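You operate a simulated robot arm through the tools that you are given. There is no shell and no other tool. Be economical: measure what you need, move in short steps, check, and stop when the job is done.

Carry out the task below with a simulated robot arm. There is one attempt and no reset: what you move stays moved.

TASK
Hang up the YAM and NUT rings and turn the holder to CLOSE.
Fine: each on the post with its word.
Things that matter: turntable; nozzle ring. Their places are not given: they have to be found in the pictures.

It is judged by the outcome, as a careful person would: the job done as asked, and still so three seconds after it is handed in. It fails if anything else is knocked over, pushed out of place, dropped, spilled or broken.

THE ROBOT
A 6-joint arm with a two-finger parallel gripper, fixed in place. Base frame: the origin is at the foot of the arm, x ahead of it, y to its left, z up; the work surface is at about z = 0. Lengths are in cm, angles in degrees, forces in N, time in s.
With the tool pointing down near the work surface it reaches from about 14 to 58 cm from the base axis. Its first joint turns from -66.0 to 66.0 degrees. Payload 2.1 kg.
Tool frame: the origin (TCP) lies between the finger pads and is the grasp point; the fingertips stand 3 cm ahead of it; z points along the fingers, y is the line along which they close. The gripper opens to 9.4 cm. The fingers are 2.8 cm wide and 1 cm thick; the gripper's body (5 by 9.6 cm) begins 5.5 cm behind the TCP.
Orientation is that of the tool frame in the base frame, as a unit quaternion [w, x, y, z]. With the fingers straight down and closing along the base's y, the tool's x points along the base's -x, its y along +y and its z along -z.

THE INTERFACE
- The arm moves only by the tool move_arm. Its argument "increments" is a list of rows, each a list of 7 numbers: the shift along the base's x, y, z in cm, then the turn, a rotation vector about the base's x, y, z in degrees, then the finger opening in cm, from 0 to 9.4. In form: [[dx, dy, dz, wx, wy, wz, jaw], ...]. A call has 1 to 12 rows; each row shifts and turns the commanded pose from where the row before left it. A row lasts 0.2 s, in which the tool goes at most 5 cm and 8.6 degrees; a call with a longer step from one row to the next is refused whole, and so is a gripper value outside its range. A pose out of reach is approached as far as the arm can. The call stops where the force on the tool passes 90 N (or 10 N more than at its start, if that is more) or the arm is blocked; 0.2 s more then pass. The fingers move at their own pace (about 7.2 cm/s each) and stop on an object; they squeeze with about 41 N. The grip force told is the motor's: it shows also when the fingers shut on nothing. Time passes only in rows, and 0.2 s behind the last, so rows that do not move let the fingers close. It gives the time, the measured TCP pose, the force on the tool (base axes), the opening and the grip force at its end, in the units of the frame above (readings bear some noise), and new pictures: "pictures" is both (left out), scene, wrist or none.
- Cameras (640 x 400 px; columns grow to the right, rows downward): "scene" is fixed at [4.89, -35.99, 49.93]; the picture's right is [0.84, -0.55, 0.00], its down [-0.27, -0.41, -0.87] and it looks along [0.48, 0.73, -0.48] (base axes); focal length 334 px, centre (320, 200). "wrist" rides on the gripper at [-3.7, 0, -5.8] in the tool frame; the picture's right is [0.00, -1.00, 0.00], its down [0.97, 0.00, -0.24] and it looks along [0.24, 0.00, 0.97] (tool axes); focal length 218 px, centre (320, 200).
- point_at(camera, pixels): for up to 12 pixels [column, row] of the newest picture of that camera ("zoom" is the newest enlarged one), the place [x, y, z] in the base frame of the surface seen there, good to about 0.2 cm, but the place of the scene camera against the robot may be out by one fixed shift of up to 1.2 cm in any direction. No time passes.
- close_up(camera, box): a new picture of the part [left, top, right, bottom] of that camera's present view, enlarged. No time passes.
- sign_off(): hands the job in; it is judged then, once.

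Work in short steps. Measure before you move; look again where a grasp or a placing could have gone wrong, and mend it. You have 80 turns and 120 pictures in all, those below and enlarged ones among them. Open the gripper and draw the arm clear of the work before you hand the job in, unless the task says otherwise; then end with one line.

The tools are called by a JSON object that holds its "name" and its "arguments". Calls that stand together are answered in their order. move_arm: Moves the arm, as the interface text tells. Its arguments: {"type":"object","properties":{"increments":{"type":"array","items":{"type":"array","items":{"type":"number"}}},"pictures":{"type":"string","enum":["both","scene","wrist","none"]}},"required":["increments"]} The other tools are called the same way: point_at (camera, pixels) gives the place of the surface under pixels of a picture; close_up (camera, box) takes an enlarged picture of a part of a camera's view; sign_off () hands the job in.

At the start:

```text
clock: 0.0
tcp_pos: [34.37, 5.68, 35.17]
tcp_rot: [0.001, 0.0, 1.0, 0.0]
force: [-0.2, 0.4, -0.3]
grip_width: 9.4
grip_force: 0.0
```

scene: 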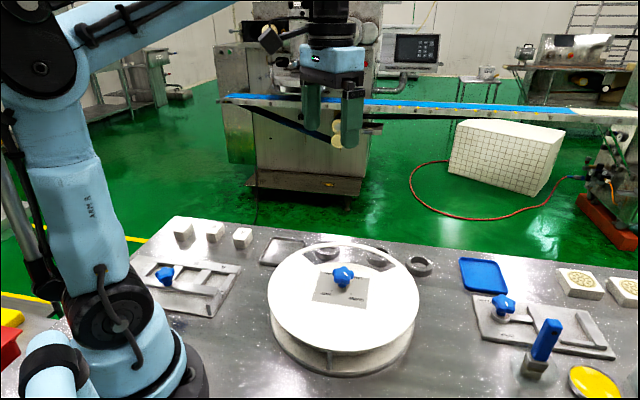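
wrist: 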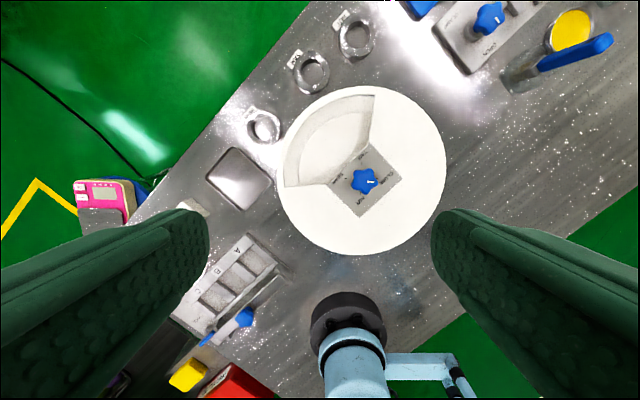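

Let me look closer at the turntable and the rings in both cameras.

{"name": "close_up", "arguments": {"camera": "wrist", "box": [230, 10, 460, 260]}}

{"name": "close_up", "arguments": {"camera": "scene", "box": [240, 220, 460, 380]}}

{"name": "close_up", "arguments": {"camera": "wrist", "box": [310, 130, 430, 230]}}

```text
1.60 times, centred on (345, 135) of wrist
```

zoom: 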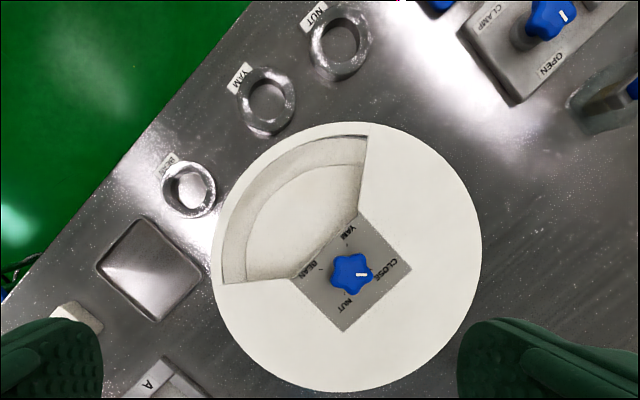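

```text
2.50 times, centred on (350, 300) of scene
```

zoom: 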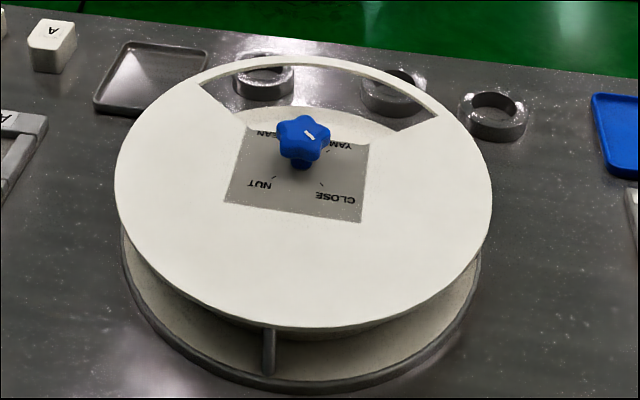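

```text
4.00 times, centred on (370, 180) of wrist
```

zoom: 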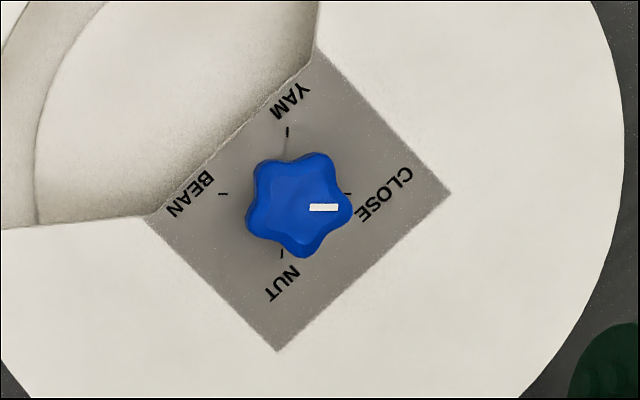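

The knob (wrist 363,181) seems to point at CLOSE, and the window shows an empty compartment. I'll measure the knob, disc, window and rings.

{"name": "point_at", "arguments": {"camera": "wrist", "pixels": [[364, 182], [349, 213], [401, 179], [370, 100], [330, 130], [300, 150], [262, 127], [312, 72], [357, 37], [440, 150], [360, 250], [310, 48]]}}

{"name": "point_at", "arguments": {"camera": "scene", "pixels": [[342, 272], [380, 258], [420, 258], [420, 266], [341, 290], [300, 300], [345, 345], [325, 254], [345, 258], [310, 345]]}}

{"name": "close_up", "arguments": {"camera": "wrist", "box": [230, 10, 390, 150]}}

{"name": "close_up", "arguments": {"camera": "scene", "box": [300, 230, 450, 310]}}

```text
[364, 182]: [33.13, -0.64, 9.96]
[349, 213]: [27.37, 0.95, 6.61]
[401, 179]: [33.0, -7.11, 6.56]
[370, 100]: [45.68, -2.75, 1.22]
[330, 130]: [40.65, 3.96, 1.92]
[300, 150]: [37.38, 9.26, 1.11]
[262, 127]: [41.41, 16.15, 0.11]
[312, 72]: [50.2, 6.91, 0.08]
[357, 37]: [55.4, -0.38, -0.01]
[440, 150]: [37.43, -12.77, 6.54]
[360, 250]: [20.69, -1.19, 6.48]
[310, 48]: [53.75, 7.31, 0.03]
```

```text
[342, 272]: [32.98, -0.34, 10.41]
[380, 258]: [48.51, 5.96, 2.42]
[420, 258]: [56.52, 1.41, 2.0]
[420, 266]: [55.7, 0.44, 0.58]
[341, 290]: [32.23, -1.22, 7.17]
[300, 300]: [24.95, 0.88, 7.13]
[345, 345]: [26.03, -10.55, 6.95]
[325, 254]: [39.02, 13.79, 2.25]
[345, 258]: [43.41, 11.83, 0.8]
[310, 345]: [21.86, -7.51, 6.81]
```

```text
2.86 times, centred on (310, 80) of wrist
```

zoom: 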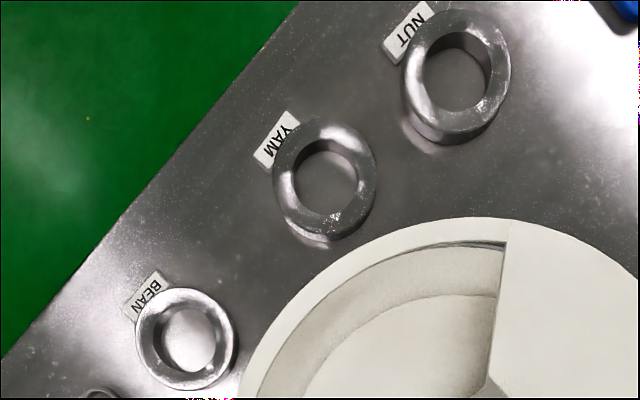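

```text
4.27 times, centred on (375, 270) of scene
```

zoom: 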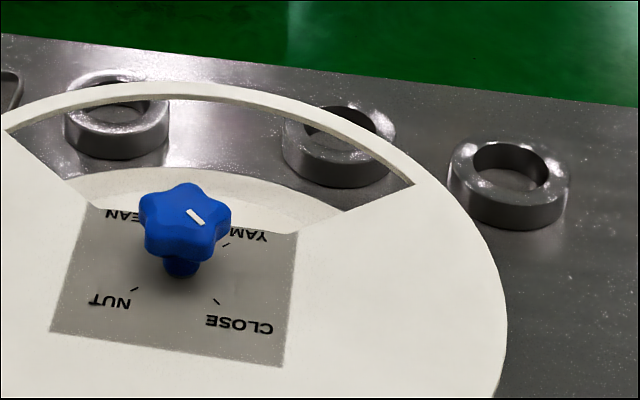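

Geometry: the knob axis is at about (33.1,-0.75), its top is near z 10, and the lid is at z 6.5. The pointer reads CLOSE (-y direction), and YAM is +90° from it about z. I'll hover above with a -36° yaw, along a lobe axis.

{"name": "move_arm", "arguments": {"increments": [[-0.2, -1.2, -3, 0, 0, -7.2, 9.4], [-0.2, -1.3, -3, 0, 0, -7.2, 9.4], [-0.2, -1.3, -3, 0, 0, -7.2, 9.4], [-0.3, -1.3, -3, 0, 0, -7.2, 9.4], [-0.37, -1.33, -3.17, 0, 0, -7.2, 7], [0, 0, 0, 0, 0, 0, 7]], "pictures": "both"}}

```text
clock: 1.4
tcp_pos: [33.05, -0.61, 19.94]
tcp_rot: [0.001, 0.309, 0.951, -0.001]
force: [-0.3, -0.7, -0.6]
grip_width: 6.99
grip_force: 0.0
```

scene: 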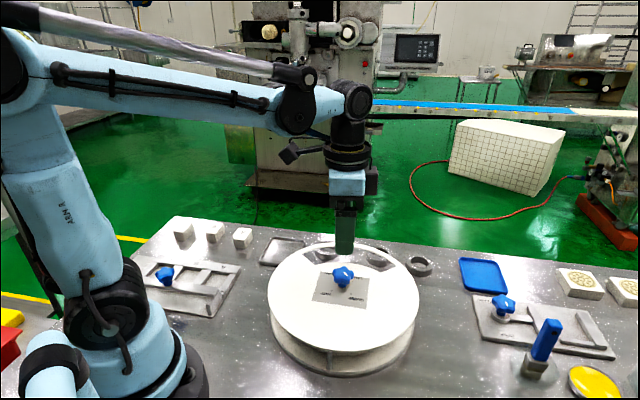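
wrist: 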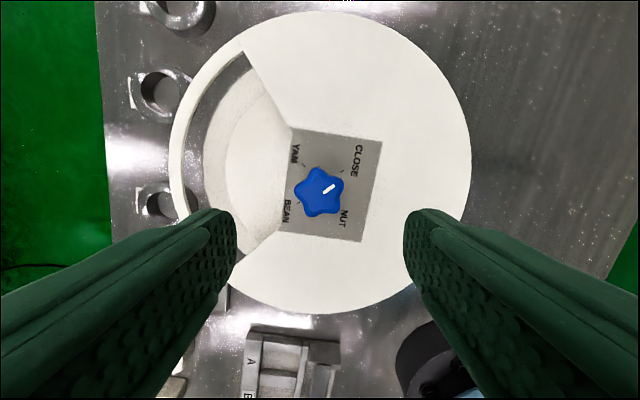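

The knob is centred between the fingers (319,190), with a lobe aligned. I'll descend and grip.

{"name": "move_arm", "arguments": {"increments": [[0, 0, -4, 0, 0, 0, 7], [0, 0, -4, 0, 0, 0, 7], [0, 0, -1.6, 0, 0, 0, 7], [0, 0, 0, 0, 0, 0, 3], [0, 0, 0, 0, 0, 0, 3], [0, 0, 0, 0, 0, 0, 3]], "pictures": "scene"}}

```text
clock: 2.8
tcp_pos: [33.19, -0.61, 10.3]
tcp_rot: [0.001, 0.309, 0.951, -0.001]
force: [0.7, -3.5, -17.8]
grip_width: 3.73
grip_force: 45.0
```

scene: 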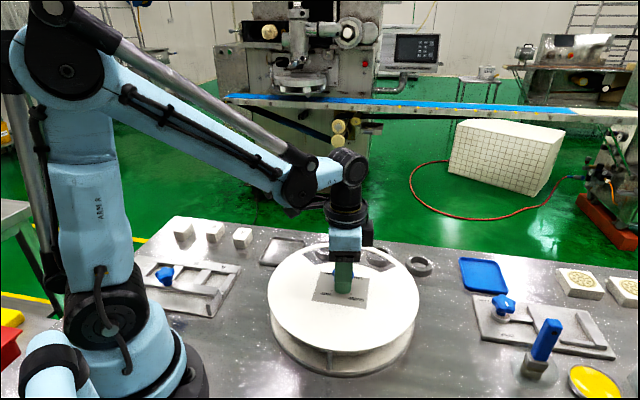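

Gripped at 3.73 cm. I'll turn +90° to YAM.

{"name": "move_arm", "arguments": {"increments": [[0, 0, 0, 0, 0, 7.5, 3], [0, 0, 0, 0, 0, 7.5, 3], [0, 0, 0, 0, 0, 7.5, 3], [0, 0, 0, 0, 0, 7.5, 3], [0, 0, 0, 0, 0, 7.5, 3], [0, 0, 0, 0, 0, 7.5, 3], [0, 0, 0, 0, 0, 7.5, 3], [0, 0, 0, 0, 0, 7.5, 3], [0, 0, 0, 0, 0, 7.5, 3], [0, 0, 0, 0, 0, 7.5, 3], [0, 0, 0, 0, 0, 7.5, 3], [0, 0, 0, 0, 0, 7.5, 3]], "pictures": "scene"}}

```text
clock: 5.4
tcp_pos: [33.15, -0.69, 10.27]
tcp_rot: [0.0, -0.455, 0.89, -0.003]
force: [-5.1, -20.9, 13.2]
grip_width: 3.7
grip_force: 45.1
```

scene: 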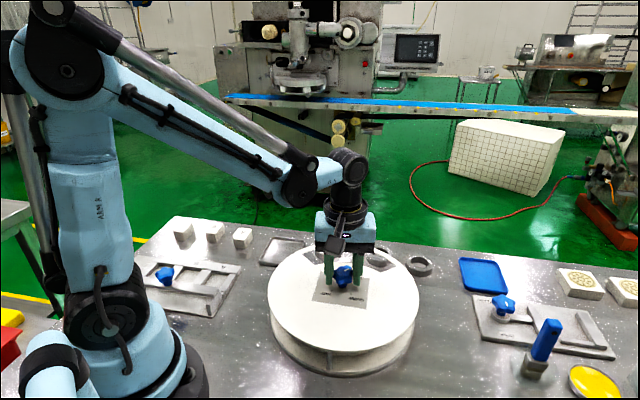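

Turned. I'll release, rise and look.

{"name": "move_arm", "arguments": {"increments": [[0, 0, 0, 0, 0, 0, 7], [0, 0, 0, 0, 0, 0, 7], [0, 0, 4, 0, 0, 0, 7], [0, 0, 4, 0, 0, 0, 7], [0, 0, 4, 0, 0, 0, 7], [0, 0, 4, 0, 0, -6, 7], [0, 0, 0, 0, 0, 0, 7]], "pictures": "both"}}

{"name": "close_up", "arguments": {"camera": "scene", "box": [240, 220, 460, 380]}}

```text
clock: 7.0
tcp_pos: [33.24, -0.42, 26.34]
tcp_rot: [0.001, -0.406, 0.914, -0.001]
force: [0.5, -0.5, 0.5]
grip_width: 7.02
grip_force: 0.1
```

scene: 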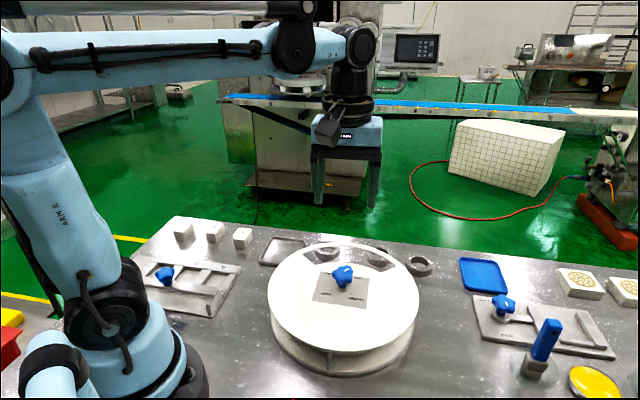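
wrist: 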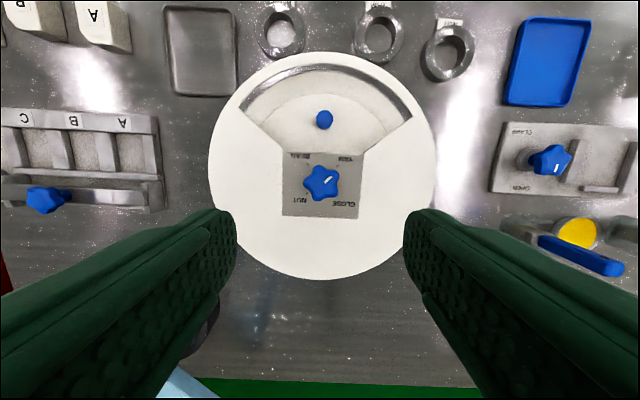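

```text
2.50 times, centred on (350, 300) of scene
```

zoom: 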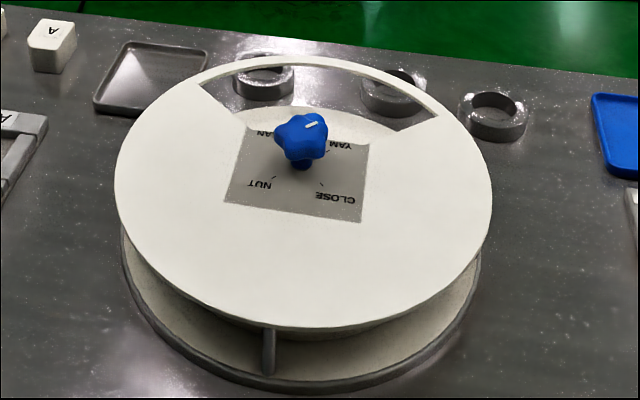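

A blue post appears in the window (324,119). I'll zoom in and measure.

{"name": "close_up", "arguments": {"camera": "wrist", "box": [240, 60, 420, 220]}}

{"name": "point_at", "arguments": {"camera": "wrist", "pixels": [[324, 119], [322, 182], [309, 115], [338, 115], [246, 107], [412, 119], [285, 152], [365, 152], [325, 66], [300, 140], [318, 105]]}}

{"name": "close_up", "arguments": {"camera": "wrist", "box": [345, 0, 485, 90]}}

```text
2.50 times, centred on (330, 140) of wrist
```

zoom: 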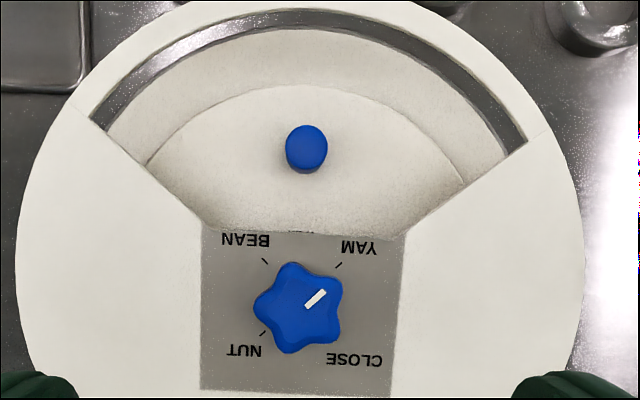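

```text
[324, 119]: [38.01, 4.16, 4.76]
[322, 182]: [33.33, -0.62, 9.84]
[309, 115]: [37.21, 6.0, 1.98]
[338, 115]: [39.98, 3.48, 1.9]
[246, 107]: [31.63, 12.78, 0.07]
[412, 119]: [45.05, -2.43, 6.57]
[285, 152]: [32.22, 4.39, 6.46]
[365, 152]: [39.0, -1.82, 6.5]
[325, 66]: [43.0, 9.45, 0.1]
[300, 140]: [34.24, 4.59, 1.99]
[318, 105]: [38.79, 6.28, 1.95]
```

```text
4.44 times, centred on (415, 45) of wrist
```

zoom: 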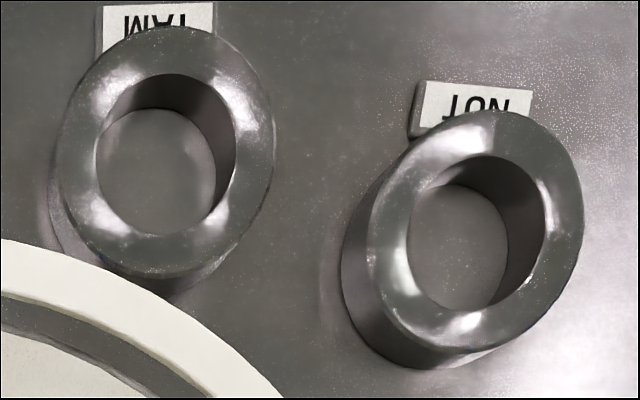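

The pointer reads YAM, and the post is at (38.0,4.2) with its top at z 4.8. I'll hover over the YAM ring near (50.2,6.9).

{"name": "move_arm", "arguments": {"increments": [[3.4, 1.5, -1, 0, 0, -6, 9], [3.4, 1.5, -1, 0, 0, -6, 9], [3.4, 1.5, -2, 0, 0, -6, 9], [3.4, 1.5, -3, 0, 0, -6, 9], [3.3, 1.3, -3, 0, 0, 0, 9], [0, 0, 0, 0, 0, 0, 9], [0, 0, 0, 0, 0, 0, 9]], "pictures": "both"}}

```text
clock: 8.6
tcp_pos: [50.06, 6.7, 16.09]
tcp_rot: [0.001, -0.208, 0.978, -0.001]
force: [0.0, 0.1, -0.1]
grip_width: 8.98
grip_force: 0.0
```

scene: 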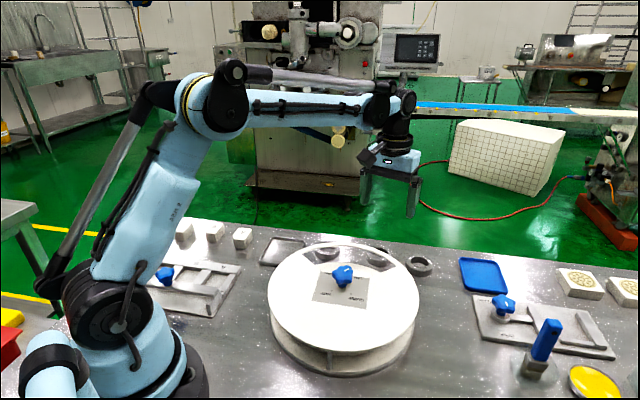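
wrist: 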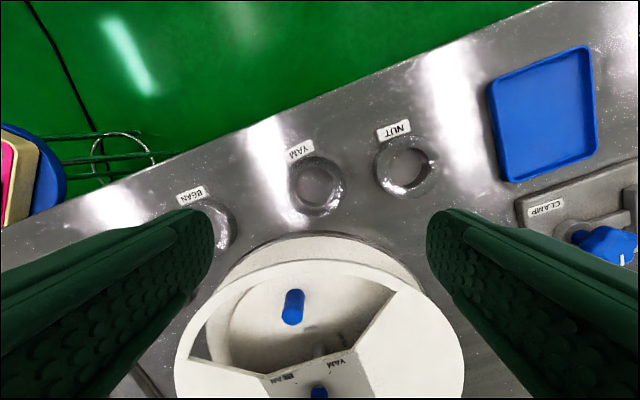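

{"name": "close_up", "arguments": {"camera": "wrist", "box": [270, 120, 450, 230]}}

{"name": "point_at", "arguments": {"camera": "wrist", "pixels": [[318, 186], [296, 186], [340, 178], [316, 162], [318, 208], [301, 148], [382, 170], [430, 165], [403, 186], [402, 152], [292, 295], [341, 182]]}}

```text
3.56 times, centred on (360, 175) of wrist
```

zoom: 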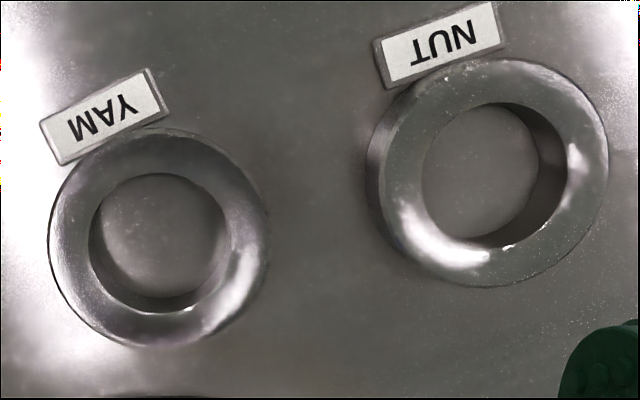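

```text
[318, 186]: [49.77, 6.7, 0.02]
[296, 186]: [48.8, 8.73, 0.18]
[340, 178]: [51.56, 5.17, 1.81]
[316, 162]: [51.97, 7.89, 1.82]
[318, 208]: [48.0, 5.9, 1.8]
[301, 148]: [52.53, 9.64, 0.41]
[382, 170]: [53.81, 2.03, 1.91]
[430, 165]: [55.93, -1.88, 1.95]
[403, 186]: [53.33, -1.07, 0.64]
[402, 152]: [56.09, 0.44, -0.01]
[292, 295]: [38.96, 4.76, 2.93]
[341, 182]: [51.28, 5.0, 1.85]
```

The YAM ring's top centre is at about (49.95,7.25), with an outer diameter of about 5.6 and a height of 1.85. I'll narrow the jaw to 7.6 to stay clear of the NUT ring, and descend.

{"name": "move_arm", "arguments": {"increments": [[-0.12, 0.54, -3, 0, 0, 0, 7.6], [0, 0, -4, 0, 0, 0, 7.6], [0, 0, -3, 0, 0, 0, 7.6], [0, 0, 0, 0, 0, 0, 7.6]], "pictures": "both"}}

```text
clock: 9.6
tcp_pos: [50.04, 7.31, 6.24]
tcp_rot: [0.001, -0.208, 0.978, -0.001]
force: [-0.9, 0.6, -0.2]
grip_width: 7.59
grip_force: 0.0
```

scene: 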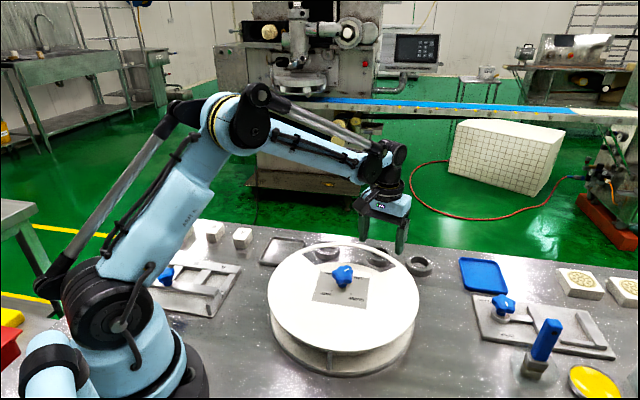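
wrist: 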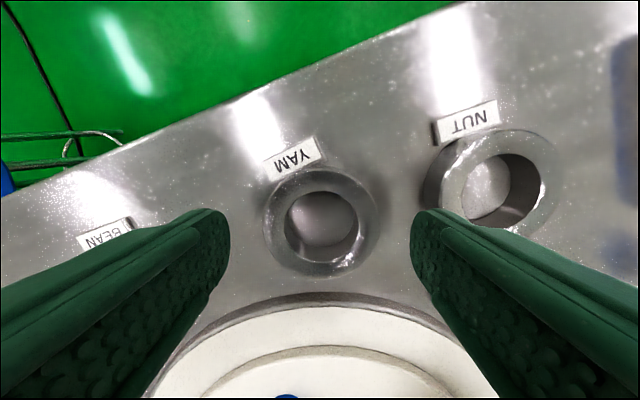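

The ring is centred at (321,223), as the geometry predicts. I'll descend and close.

{"name": "move_arm", "arguments": {"increments": [[0, 0, -1.5, 0, 0, 0, 7.6], [0, 0, -1.2, 0, 0, 0, 7.6], [0, 0, 0, 0, 0, 0, 5], [0, 0, 0, 0, 0, 0, 5], [0, 0, 0, 0, 0, 0, 5]], "pictures": "wrist"}}

```text
clock: 10.8
tcp_pos: [50.17, 7.17, 3.62]
tcp_rot: [0.002, -0.209, 0.978, 0.0]
force: [0.2, -1.1, 4.1]
grip_width: 5.65
grip_force: 40.6
```

wrist: 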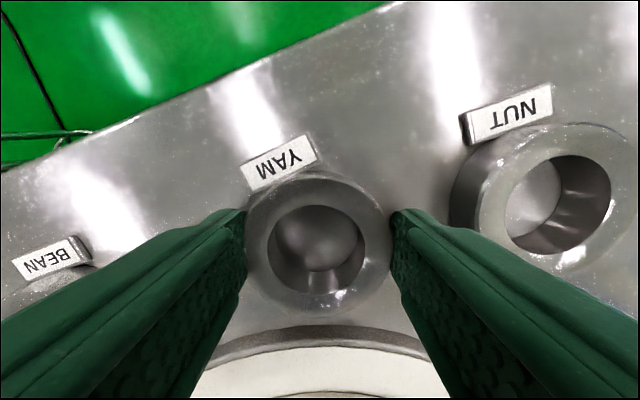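

Held (5.65 cm). I'll lift, carry above the post at (38.0,4.2), and yaw to 45°.

{"name": "move_arm", "arguments": {"increments": [[0, 0, 3, 0, 0, 0, 5], [0, 0, 4, 0, 0, 0, 5], [0, 0, 4.5, 0, 0, 0, 5], [-3, -0.75, 0, 0, 0, 7, 5], [-3, -0.75, 0, 0, 0, 7, 5], [-3, -0.75, 0, 0, 0, 7, 5], [-3.07, -0.7, 0, 0, 0, 0, 5], [0, 0, 0, 0, 0, 0, 5]], "pictures": "both"}}

```text
clock: 12.6
tcp_pos: [37.77, 4.28, 15.14]
tcp_rot: [0.001, -0.383, 0.924, -0.001]
force: [0.1, 0.0, -2.0]
grip_width: 5.66
grip_force: 40.6
```

scene: 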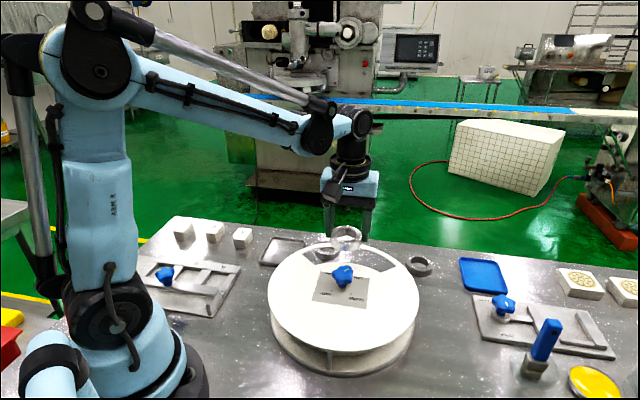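
wrist: 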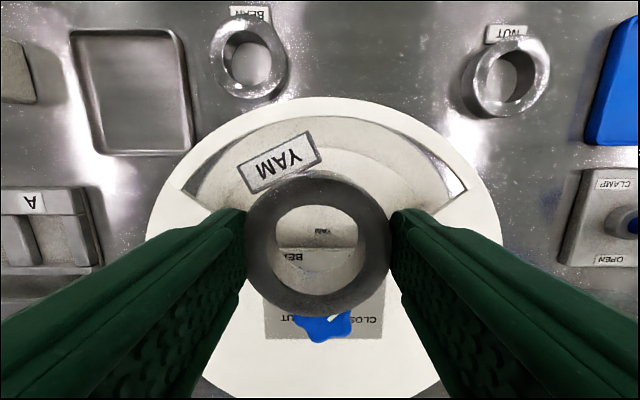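

The YAM tag is fixed to the ring, so its clearance matters. I'll measure the window's arc edges.

{"name": "close_up", "arguments": {"camera": "wrist", "box": [140, 90, 500, 300]}}

{"name": "point_at", "arguments": {"camera": "wrist", "pixels": [[330, 108], [330, 113], [330, 120], [330, 130], [466, 189], [185, 186], [240, 170], [307, 137], [252, 190], [340, 160], [320, 98]]}}

```text
1.78 times, centred on (320, 195) of wrist
```

zoom: 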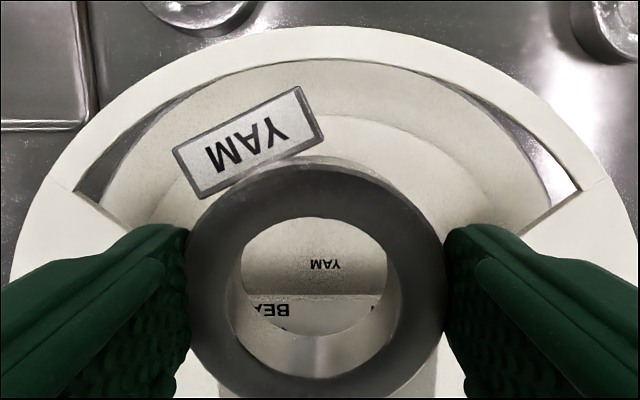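

```text
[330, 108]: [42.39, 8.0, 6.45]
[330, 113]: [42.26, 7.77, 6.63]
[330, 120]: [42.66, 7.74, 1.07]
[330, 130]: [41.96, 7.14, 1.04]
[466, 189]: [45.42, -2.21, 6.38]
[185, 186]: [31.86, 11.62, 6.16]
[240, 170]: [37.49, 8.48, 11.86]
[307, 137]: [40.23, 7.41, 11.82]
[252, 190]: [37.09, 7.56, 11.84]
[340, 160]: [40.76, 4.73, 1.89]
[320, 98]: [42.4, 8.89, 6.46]
```

The window's outer edge is at r≈12.5 and the tag reaches r≈11.2. I'll yaw 25° more so the tag lies sideways, then lower to just above the post.

{"name": "move_arm", "arguments": {"increments": [[0.1, -0.05, 0, 0, 0, 8.3, 5], [0.13, -0.08, 0, 0, 0, 8.3, 5], [0, 0, 0, 0, 0, 8.3, 5], [0, 0, -2.5, 0, 0, 0, 5], [0, 0, -2.5, 0, 0, 0, 5], [0, 0, -1, 0, 0, 0, 5], [0, 0, 0, 0, 0, 0, 5]], "pictures": "both"}}

{"name": "close_up", "arguments": {"camera": "scene", "box": [280, 190, 440, 310]}}

```text
clock: 14.2
tcp_pos: [38.23, 4.23, 9.09]
tcp_rot: [0.001, -0.573, 0.819, 0.0]
force: [-0.5, 0.0, -0.9]
grip_width: 5.6
grip_force: 40.5
```

scene: 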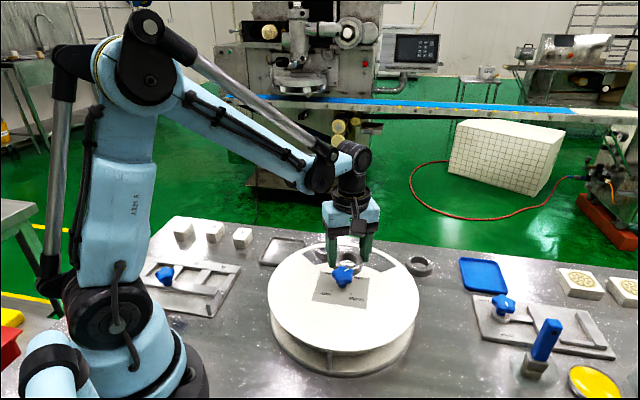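
wrist: 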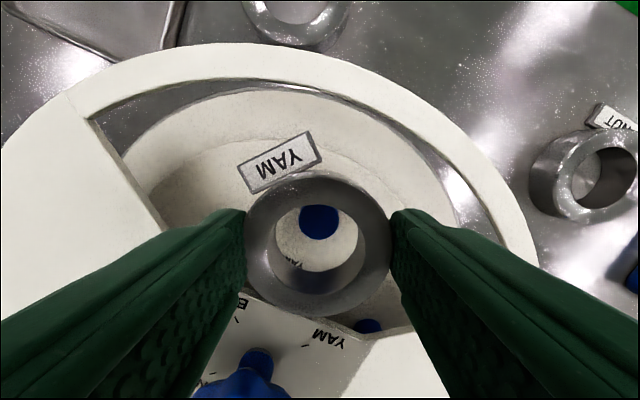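

```text
3.33 times, centred on (360, 250) of scene
```

zoom: 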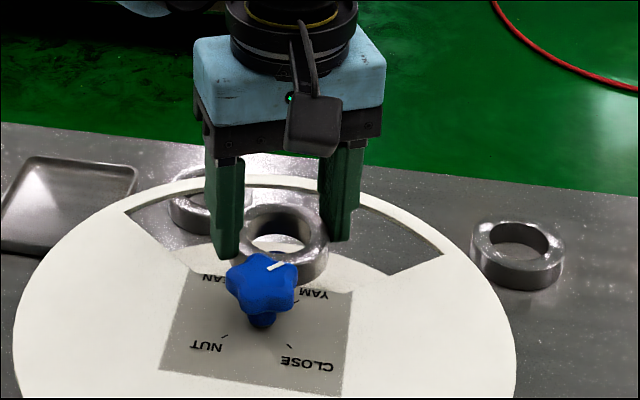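

The post (320,221) is inside the ring hole, on axis. I'll lower the ring onto it.

{"name": "move_arm", "arguments": {"increments": [[0, 0, -1.2, 0, 0, 0, 5], [0, 0, -1.2, 0, 0, 0, 5], [0, 0, -0.9, 0, 0, 0, 5], [0, 0, 0, 0, 0, 0, 5]], "pictures": "wrist"}}

```text
clock: 15.2
tcp_pos: [38.28, 4.1, 5.83]
tcp_rot: [0.002, -0.572, 0.82, 0.0]
force: [0.4, -0.2, -1.8]
grip_width: 5.64
grip_force: 41.8
```

wrist: 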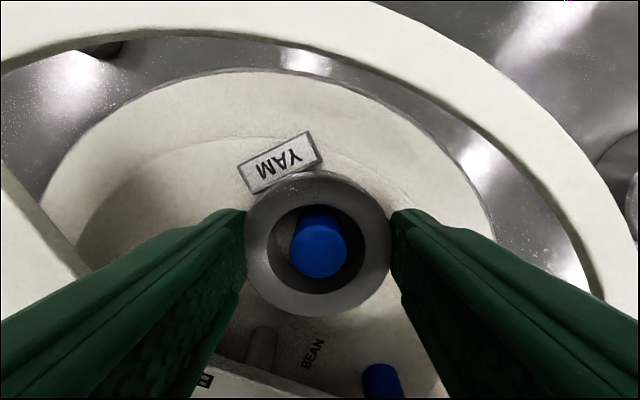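

The post is through the ring. I'll lower the last bit, release modestly and rise.

{"name": "move_arm", "arguments": {"increments": [[0, 0, -0.2, 0, 0, 0, 5], [0, 0, 0, 0, 0, 0, 6.8], [0, 0, 0, 0, 0, 0, 6.8], [0, 0, 1.5, 0, 0, 0, 6.8], [0, 0, 3, 0, 0, 0, 6.8], [0, 0, 4, 0, 0, 0, 6.8], [-1.5, -1.5, 2, 0, 0, 0, 6.8], [-1.8, -1.6, 3, 0, 0, -7, 6.8], [-1.8, -1.8, 2, 0, 0, -7, 6.8], [0, 0, 0, 0, 0, -6, 6.8], [0, 0, 0, 0, 0, 0, 6.8]], "pictures": "both"}}

{"name": "close_up", "arguments": {"camera": "wrist", "box": [220, 60, 420, 230]}}

```text
clock: 17.6
tcp_pos: [33.13, -0.65, 21.25]
tcp_rot: [0.002, -0.421, 0.907, -0.001]
force: [-0.1, -0.2, 0.5]
grip_width: 6.79
grip_force: 0.2
```

scene: 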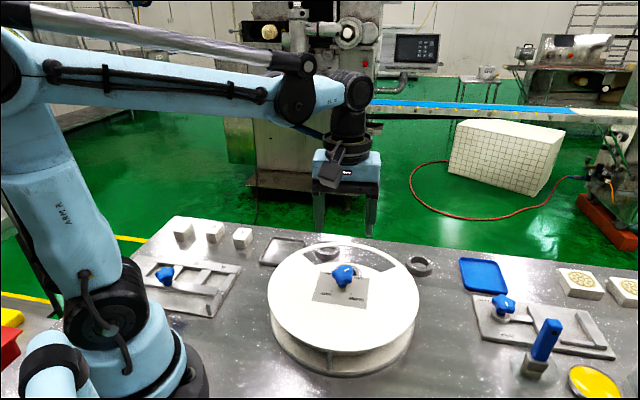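
wrist: 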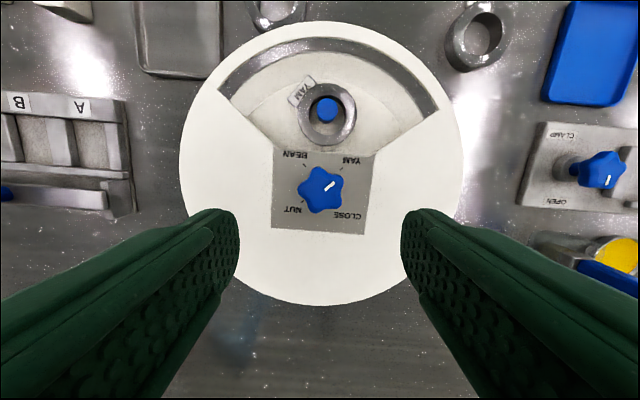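

```text
2.35 times, centred on (320, 145) of wrist
```

zoom: 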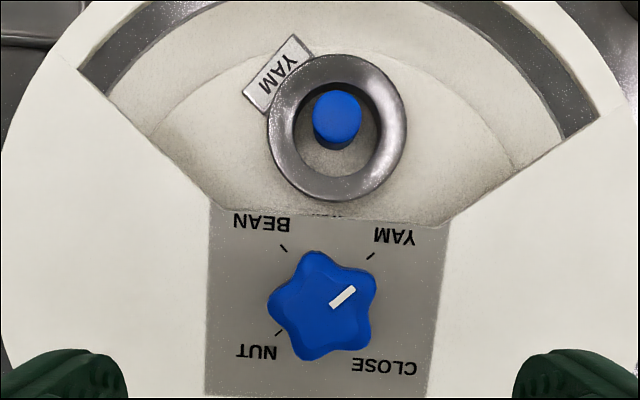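

The YAM ring is on its post and the knob reads YAM. Next I'll grip the knob at 54° yaw and turn -90° (back through CLOSE).

{"name": "move_arm", "arguments": {"increments": [[0, 0, -4, 0, 0, 4.2, 7], [0, 0, -4, 0, 0, 0, 7], [0, 0, -2.9, 0, 0, 0, 7], [0, 0, 0, 0, 0, 0, 3], [0, 0, 0, 0, 0, 0, 3], [0, 0, 0, 0, 0, 0, 3]], "pictures": "none"}}

{"name": "move_arm", "arguments": {"increments": [[0, 0, 0, 0, 0, -7.5, 3], [0, 0, 0, 0, 0, -7.5, 3], [0, 0, 0, 0, 0, -7.5, 3], [0, 0, 0, 0, 0, -7.5, 3], [0, 0, 0, 0, 0, -7.5, 3], [0, 0, 0, 0, 0, -7.5, 3], [0, 0, 0, 0, 0, -7.5, 3], [0, 0, 0, 0, 0, -7.5, 3], [0, 0, 0, 0, 0, -7.5, 3], [0, 0, 0, 0, 0, -7.5, 3], [0, 0, 0, 0, 0, -7.5, 3], [0, 0, 0, 0, 0, -7.5, 3]], "pictures": "scene"}}

```text
clock: 19.0
tcp_pos: [33.11, -0.83, 10.2]
tcp_rot: [0.002, -0.454, 0.891, -0.001]
force: [12.5, -5.5, -25.0]
grip_width: 3.7
grip_force: 45.1
```

```text
clock: 21.6
tcp_pos: [33.12, -0.64, 10.2]
tcp_rot: [0.0, 0.309, 0.951, 0.002]
force: [8.7, 23.2, 17.6]
grip_width: 3.75
grip_force: 45.3
```

scene: 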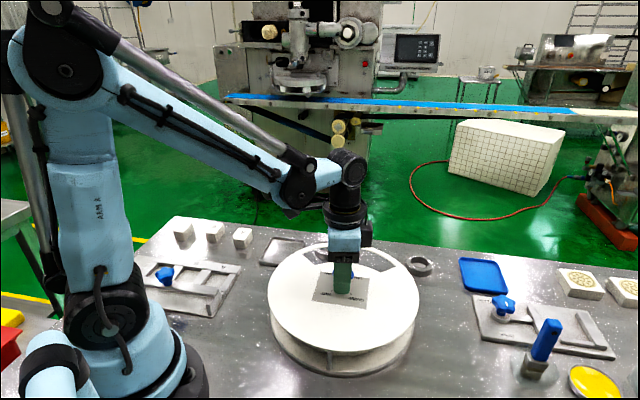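

At CLOSE now. I'll release, rise, re-yaw by +72° to 36°, and regrip.

{"name": "move_arm", "arguments": {"increments": [[0, 0, 0, 0, 0, 0, 7], [0, 0, 0, 0, 0, 0, 7], [0, 0, 5, 0, 0, 0, 7], [0, 0, 0, 0, 0, 8, 7], [0, 0, 0, 0, 0, 8, 7], [0, 0, 0, 0, 0, 8, 7], [0, 0, 0, 0, 0, 8, 7], [0, 0, 0, 0, 0, 8, 7], [0, 0, 0, 0, 0, 8, 7], [0, 0, 0, 0, 0, 8, 7], [0, 0, 0, 0, 0, 8, 7], [0, 0, 0, 0, 0, 8, 7]], "pictures": "wrist"}}

```text
clock: 24.2
tcp_pos: [33.02, -0.7, 15.25]
tcp_rot: [0.001, -0.312, 0.95, -0.001]
force: [-0.3, 0.1, 0.4]
grip_width: 7.0
grip_force: 0.1
```

wrist: 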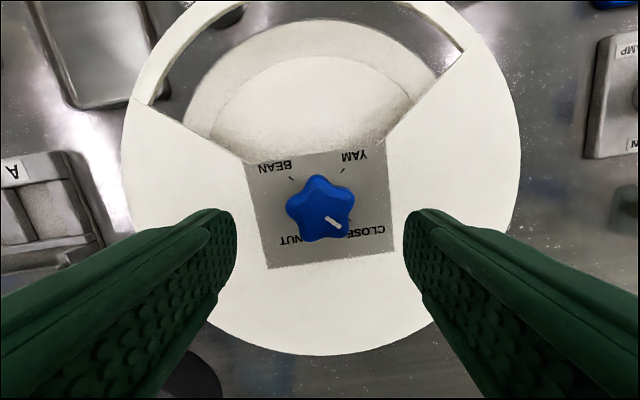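

The knob is at CLOSE and the YAM ring has gone under the lid. I'll regrip and turn -90° toward NUT.

{"name": "move_arm", "arguments": {"increments": [[0, 0, -3, 0, 0, 0, 7], [0, 0, -2, 0, 0, 0, 7], [0, 0, 0, 0, 0, 0, 3], [0, 0, 0, 0, 0, 0, 3], [0, 0, 0, 0, 0, 0, 3]], "pictures": "none"}}

{"name": "move_arm", "arguments": {"increments": [[0, 0, 0, 0, 0, -7.5, 3], [0, 0, 0, 0, 0, -7.5, 3], [0, 0, 0, 0, 0, -7.5, 3], [0, 0, 0, 0, 0, -7.5, 3], [0, 0, 0, 0, 0, -7.5, 3], [0, 0, 0, 0, 0, -7.5, 3], [0, 0, 0, 0, 0, -7.5, 3], [0, 0, 0, 0, 0, -7.5, 3], [0, 0, 0, 0, 0, -7.5, 3], [0, 0, 0, 0, 0, -7.5, 3], [0, 0, 0, 0, 0, -7.5, 3], [0, 0, 0, 0, 0, -7.5, 3]], "pictures": "none"}}

{"name": "move_arm", "arguments": {"increments": [[0, 0, 0, 0, 0, 0, 7], [0, 0, 0, 0, 0, 0, 7], [0, 0, 4, 0, 0, 0, 7], [0, 0, 4, 0, 0, 8, 7], [0, 0, 3, 0, 0, 8, 7], [0, 0, 0, 0, 0, 8, 7], [0, 0, 0, 0, 0, 8, 7], [0, 0, 0, 0, 0, 8, 7], [0, 0, 0, 0, 0, 8, 7], [0, 0, 0, 0, 0, 8, 7], [0, 0, 0, 0, 0, 8, 7], [0, 0, 0, 0, 0, 0, 7]], "pictures": "wrist"}}

```text
clock: 25.4
tcp_pos: [33.04, -0.75, 10.16]
tcp_rot: [0.002, -0.31, 0.951, -0.002]
force: [15.5, -11.9, -19.7]
grip_width: 3.73
grip_force: 45.1
```

```text
clock: 28.0
tcp_pos: [33.02, -0.57, 10.17]
tcp_rot: [0.002, 0.454, 0.891, 0.001]
force: [19.1, 24.8, -30.0]
grip_width: 3.71
grip_force: 45.1
```

```text
clock: 30.6
tcp_pos: [33.06, -0.8, 21.13]
tcp_rot: [0.002, -0.089, 0.996, 0.0]
force: [0.9, -0.3, 0.0]
grip_width: 6.96
grip_force: 0.2
```

wrist: 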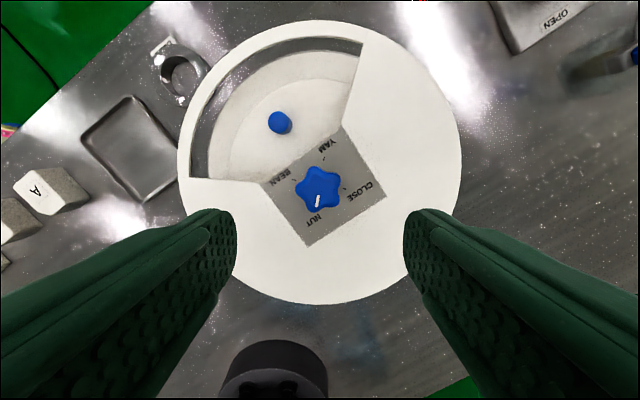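

The knob is at NUT with an empty post in the window. I'll check both in detail.

{"name": "close_up", "arguments": {"camera": "wrist", "box": [230, 80, 400, 240]}}

{"name": "point_at", "arguments": {"camera": "wrist", "pixels": [[279, 122], [278, 118], [318, 186], [283, 130]]}}

```text
2.50 times, centred on (315, 160) of wrist
```

zoom: 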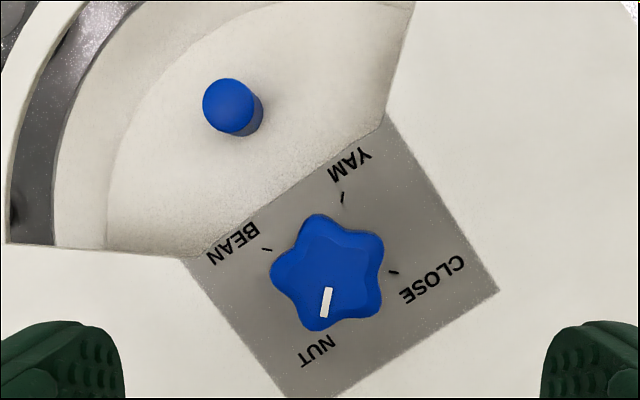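

```text
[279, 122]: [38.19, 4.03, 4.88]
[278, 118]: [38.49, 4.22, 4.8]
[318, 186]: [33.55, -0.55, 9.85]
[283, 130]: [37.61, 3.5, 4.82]
```

The post is at (38.15,4.05). I'll go to the NUT ring at about (55.05,0.0) with yaw 24°.

{"name": "move_arm", "arguments": {"increments": [[4.4, 0.16, 0, 0, 0, 7, 7.6], [4.4, 0.16, 0, 0, 0, 6.8, 7.6], [4.4, 0.16, -2, 0, 0, 0, 7.6], [4.4, 0.16, -3, 0, 0, 0, 7.6], [4.4, 0.16, -2, 0, 0, 0, 7.6], [0, 0, -3, 0, 0, 0, 7.6], [0, 0, 0, 0, 0, 0, 7.6]], "pictures": "both"}}

{"name": "close_up", "arguments": {"camera": "wrist", "box": [220, 110, 420, 270]}}

```text
refused: row 4 steps farther than a row can; nothing moved
```

```text
2.50 times, centred on (320, 190) of wrist
```

zoom: 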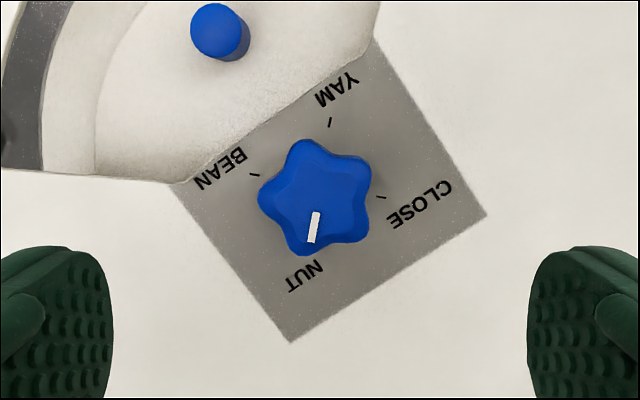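

That call was refused because row 4 was too long, so I'll split the steps more finely.

{"name": "move_arm", "arguments": {"increments": [[4.4, 0.16, 0, 0, 0, 7, 7.6], [4.4, 0.16, 0, 0, 0, 6.8, 7.6], [4.4, 0.16, -2, 0, 0, 0, 7.6], [4.4, 0.16, -2, 0, 0, 0, 7.6], [4.4, 0.16, -2, 0, 0, 0, 7.6], [0, 0, -4, 0, 0, 0, 7.6], [0, 0, 0, 0, 0, 0, 7.6]], "pictures": "both"}}

{"name": "close_up", "arguments": {"camera": "wrist", "box": [220, 110, 420, 270]}}

```text
clock: 32.2
tcp_pos: [54.97, 0.09, 11.13]
tcp_rot: [0.0, -0.207, 0.978, -0.001]
force: [-0.1, 0.2, 0.0]
grip_width: 7.59
grip_force: 0.0
```

scene: 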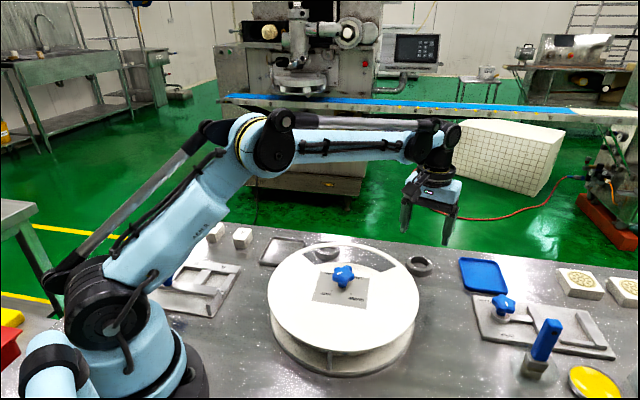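
wrist: 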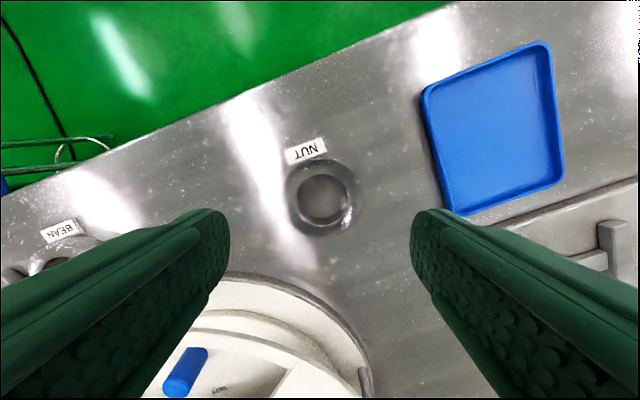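

```text
2.50 times, centred on (320, 190) of wrist
```

zoom: 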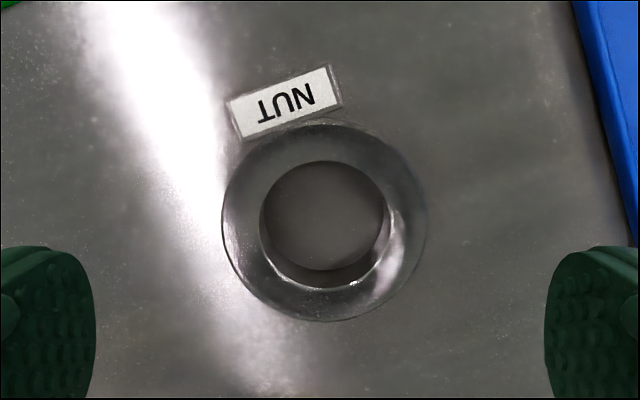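

The ring is nearly on axis at (322,199). I'll make a small correction, descend and close.

{"name": "move_arm", "arguments": {"increments": [[0.06, -0.13, -3, 0, 0, 0, 7.6], [0, 0, -3, 0, 0, 0, 7.6], [0, 0, -1.5, 0, 0, 0, 7.6], [0, 0, 0, 0, 0, 0, 5], [0, 0, 0, 0, 0, 0, 5], [0, 0, 0, 0, 0, 0, 5]], "pictures": "wrist"}}

```text
clock: 33.6
tcp_pos: [55.04, -0.08, 3.67]
tcp_rot: [0.0, -0.207, 0.978, 0.001]
force: [0.5, -0.3, -0.5]
grip_width: 5.72
grip_force: 41.1
```

wrist: 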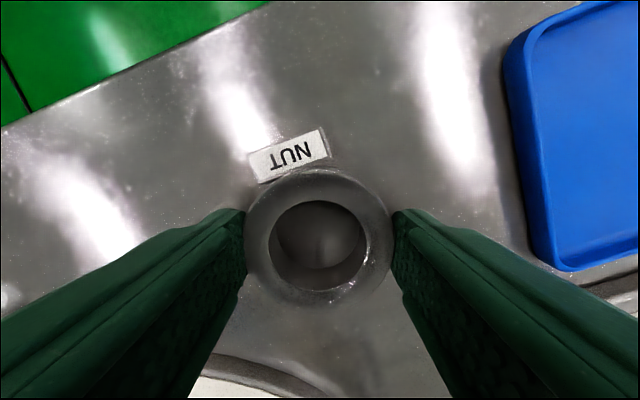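

Held (5.72 cm), with the ring centre about 0.25 outward of the TCP. I'll lift and carry it over the post with yaw 70°.

{"name": "move_arm", "arguments": {"increments": [[0, 0, 3, 0, 0, 0, 5], [0, 0, 4, 0, 0, 0, 5], [0, 0, 4.5, 0, 0, 0, 5], [-3.4, 0.8, 0, 0, 0, 7.7, 5], [-3.4, 0.8, 0, 0, 0, 7.7, 5], [-3.4, 0.8, 0, 0, 0, 7.7, 5], [-3.4, 0.8, 0, 0, 0, 7.7, 5], [-3.44, 0.75, 0, 0, 0, 7.7, 5], [0, 0, 0, 0, 0, 7.5, 5], [0, 0, -3, 0, 0, 0, 5], [0, 0, -3, 0, 0, 0, 5], [0, 0, 0, 0, 0, 0, 5]], "pictures": "both"}}

```text
clock: 36.2
tcp_pos: [38.06, 3.81, 9.13]
tcp_rot: [0.001, -0.573, 0.82, 0.0]
force: [-0.3, -0.4, -1.6]
grip_width: 5.71
grip_force: 40.6
```

scene: 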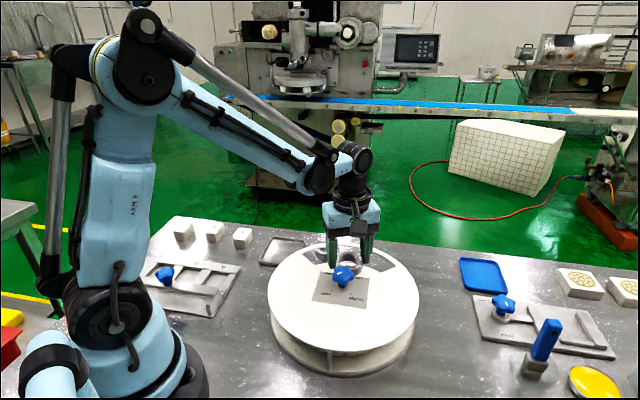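
wrist: 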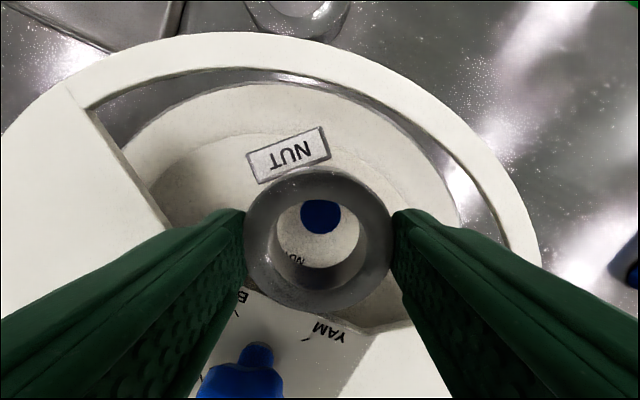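

The post is inside the hole at (321,216) and the platter text starts with "N…". I'll lower the ring.

{"name": "move_arm", "arguments": {"increments": [[0, 0, -1.2, 0, 0, 0, 5], [0, 0, -1.2, 0, 0, 0, 5], [0, 0, -0.9, 0, 0, 0, 5], [0, 0, -0.2, 0, 0, 0, 5]], "pictures": "wrist"}}

```text
clock: 37.2
tcp_pos: [38.09, 3.86, 5.66]
tcp_rot: [0.001, -0.573, 0.819, 0.0]
force: [-0.1, 0.2, -1.1]
grip_width: 5.69
grip_force: 41.4
```

wrist: 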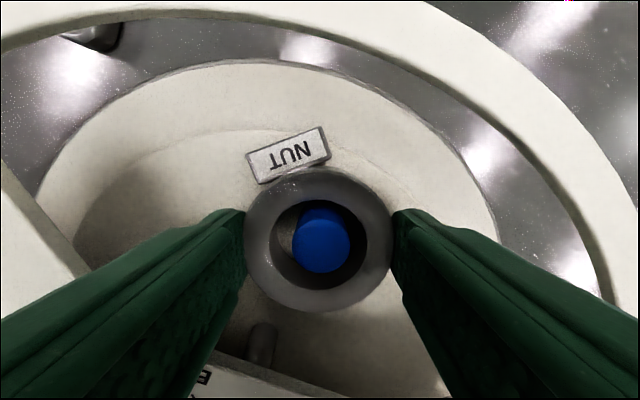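

The post is through the ring. I'll release, rise and return above the knob.

{"name": "move_arm", "arguments": {"increments": [[0, 0, 0, 0, 0, 0, 6.8], [0, 0, 0, 0, 0, 0, 6.8], [0, 0, 1.5, 0, 0, 0, 6.8], [0, 0, 3, 0, 0, 0, 6.8], [0, 0, 4, 0, 0, 0, 6.8], [-1.5, -1.4, 2, 0, 0, -8, 6.8], [-1.8, -1.5, 3, 0, 0, -8, 6.8], [-1.7, -1.65, 2, 0, 0, -8, 6.8], [0, 0, 0, 0, 0, -8, 6.8], [0, 0, 0, 0, 0, -8, 6.8], [0, 0, 0, 0, 0, -8, 6.8], [0, 0, 0, 0, 0, 0, 6.8]], "pictures": "wrist"}}

{"name": "close_up", "arguments": {"camera": "wrist", "box": [220, 60, 420, 230]}}

```text
clock: 39.8
tcp_pos: [33.06, -0.71, 21.28]
tcp_rot: [0.001, -0.188, 0.982, -0.001]
force: [-0.1, -0.6, 0.3]
grip_width: 6.81
grip_force: 0.0
```

wrist: 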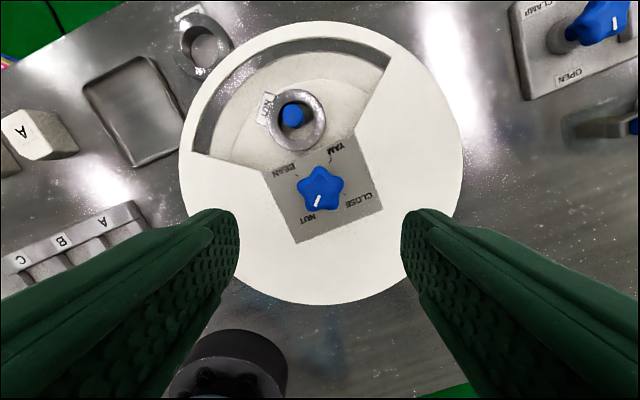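

```text
2.35 times, centred on (320, 145) of wrist
```

zoom: 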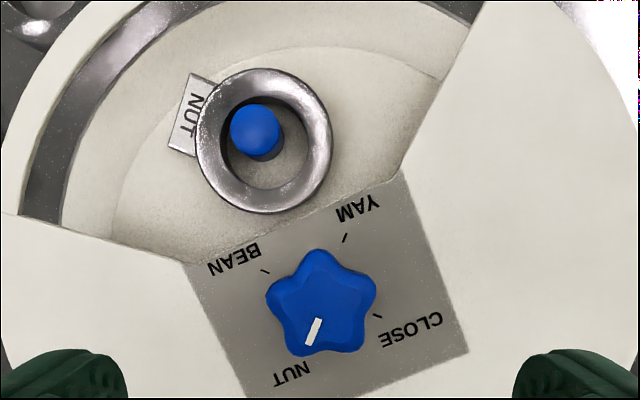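

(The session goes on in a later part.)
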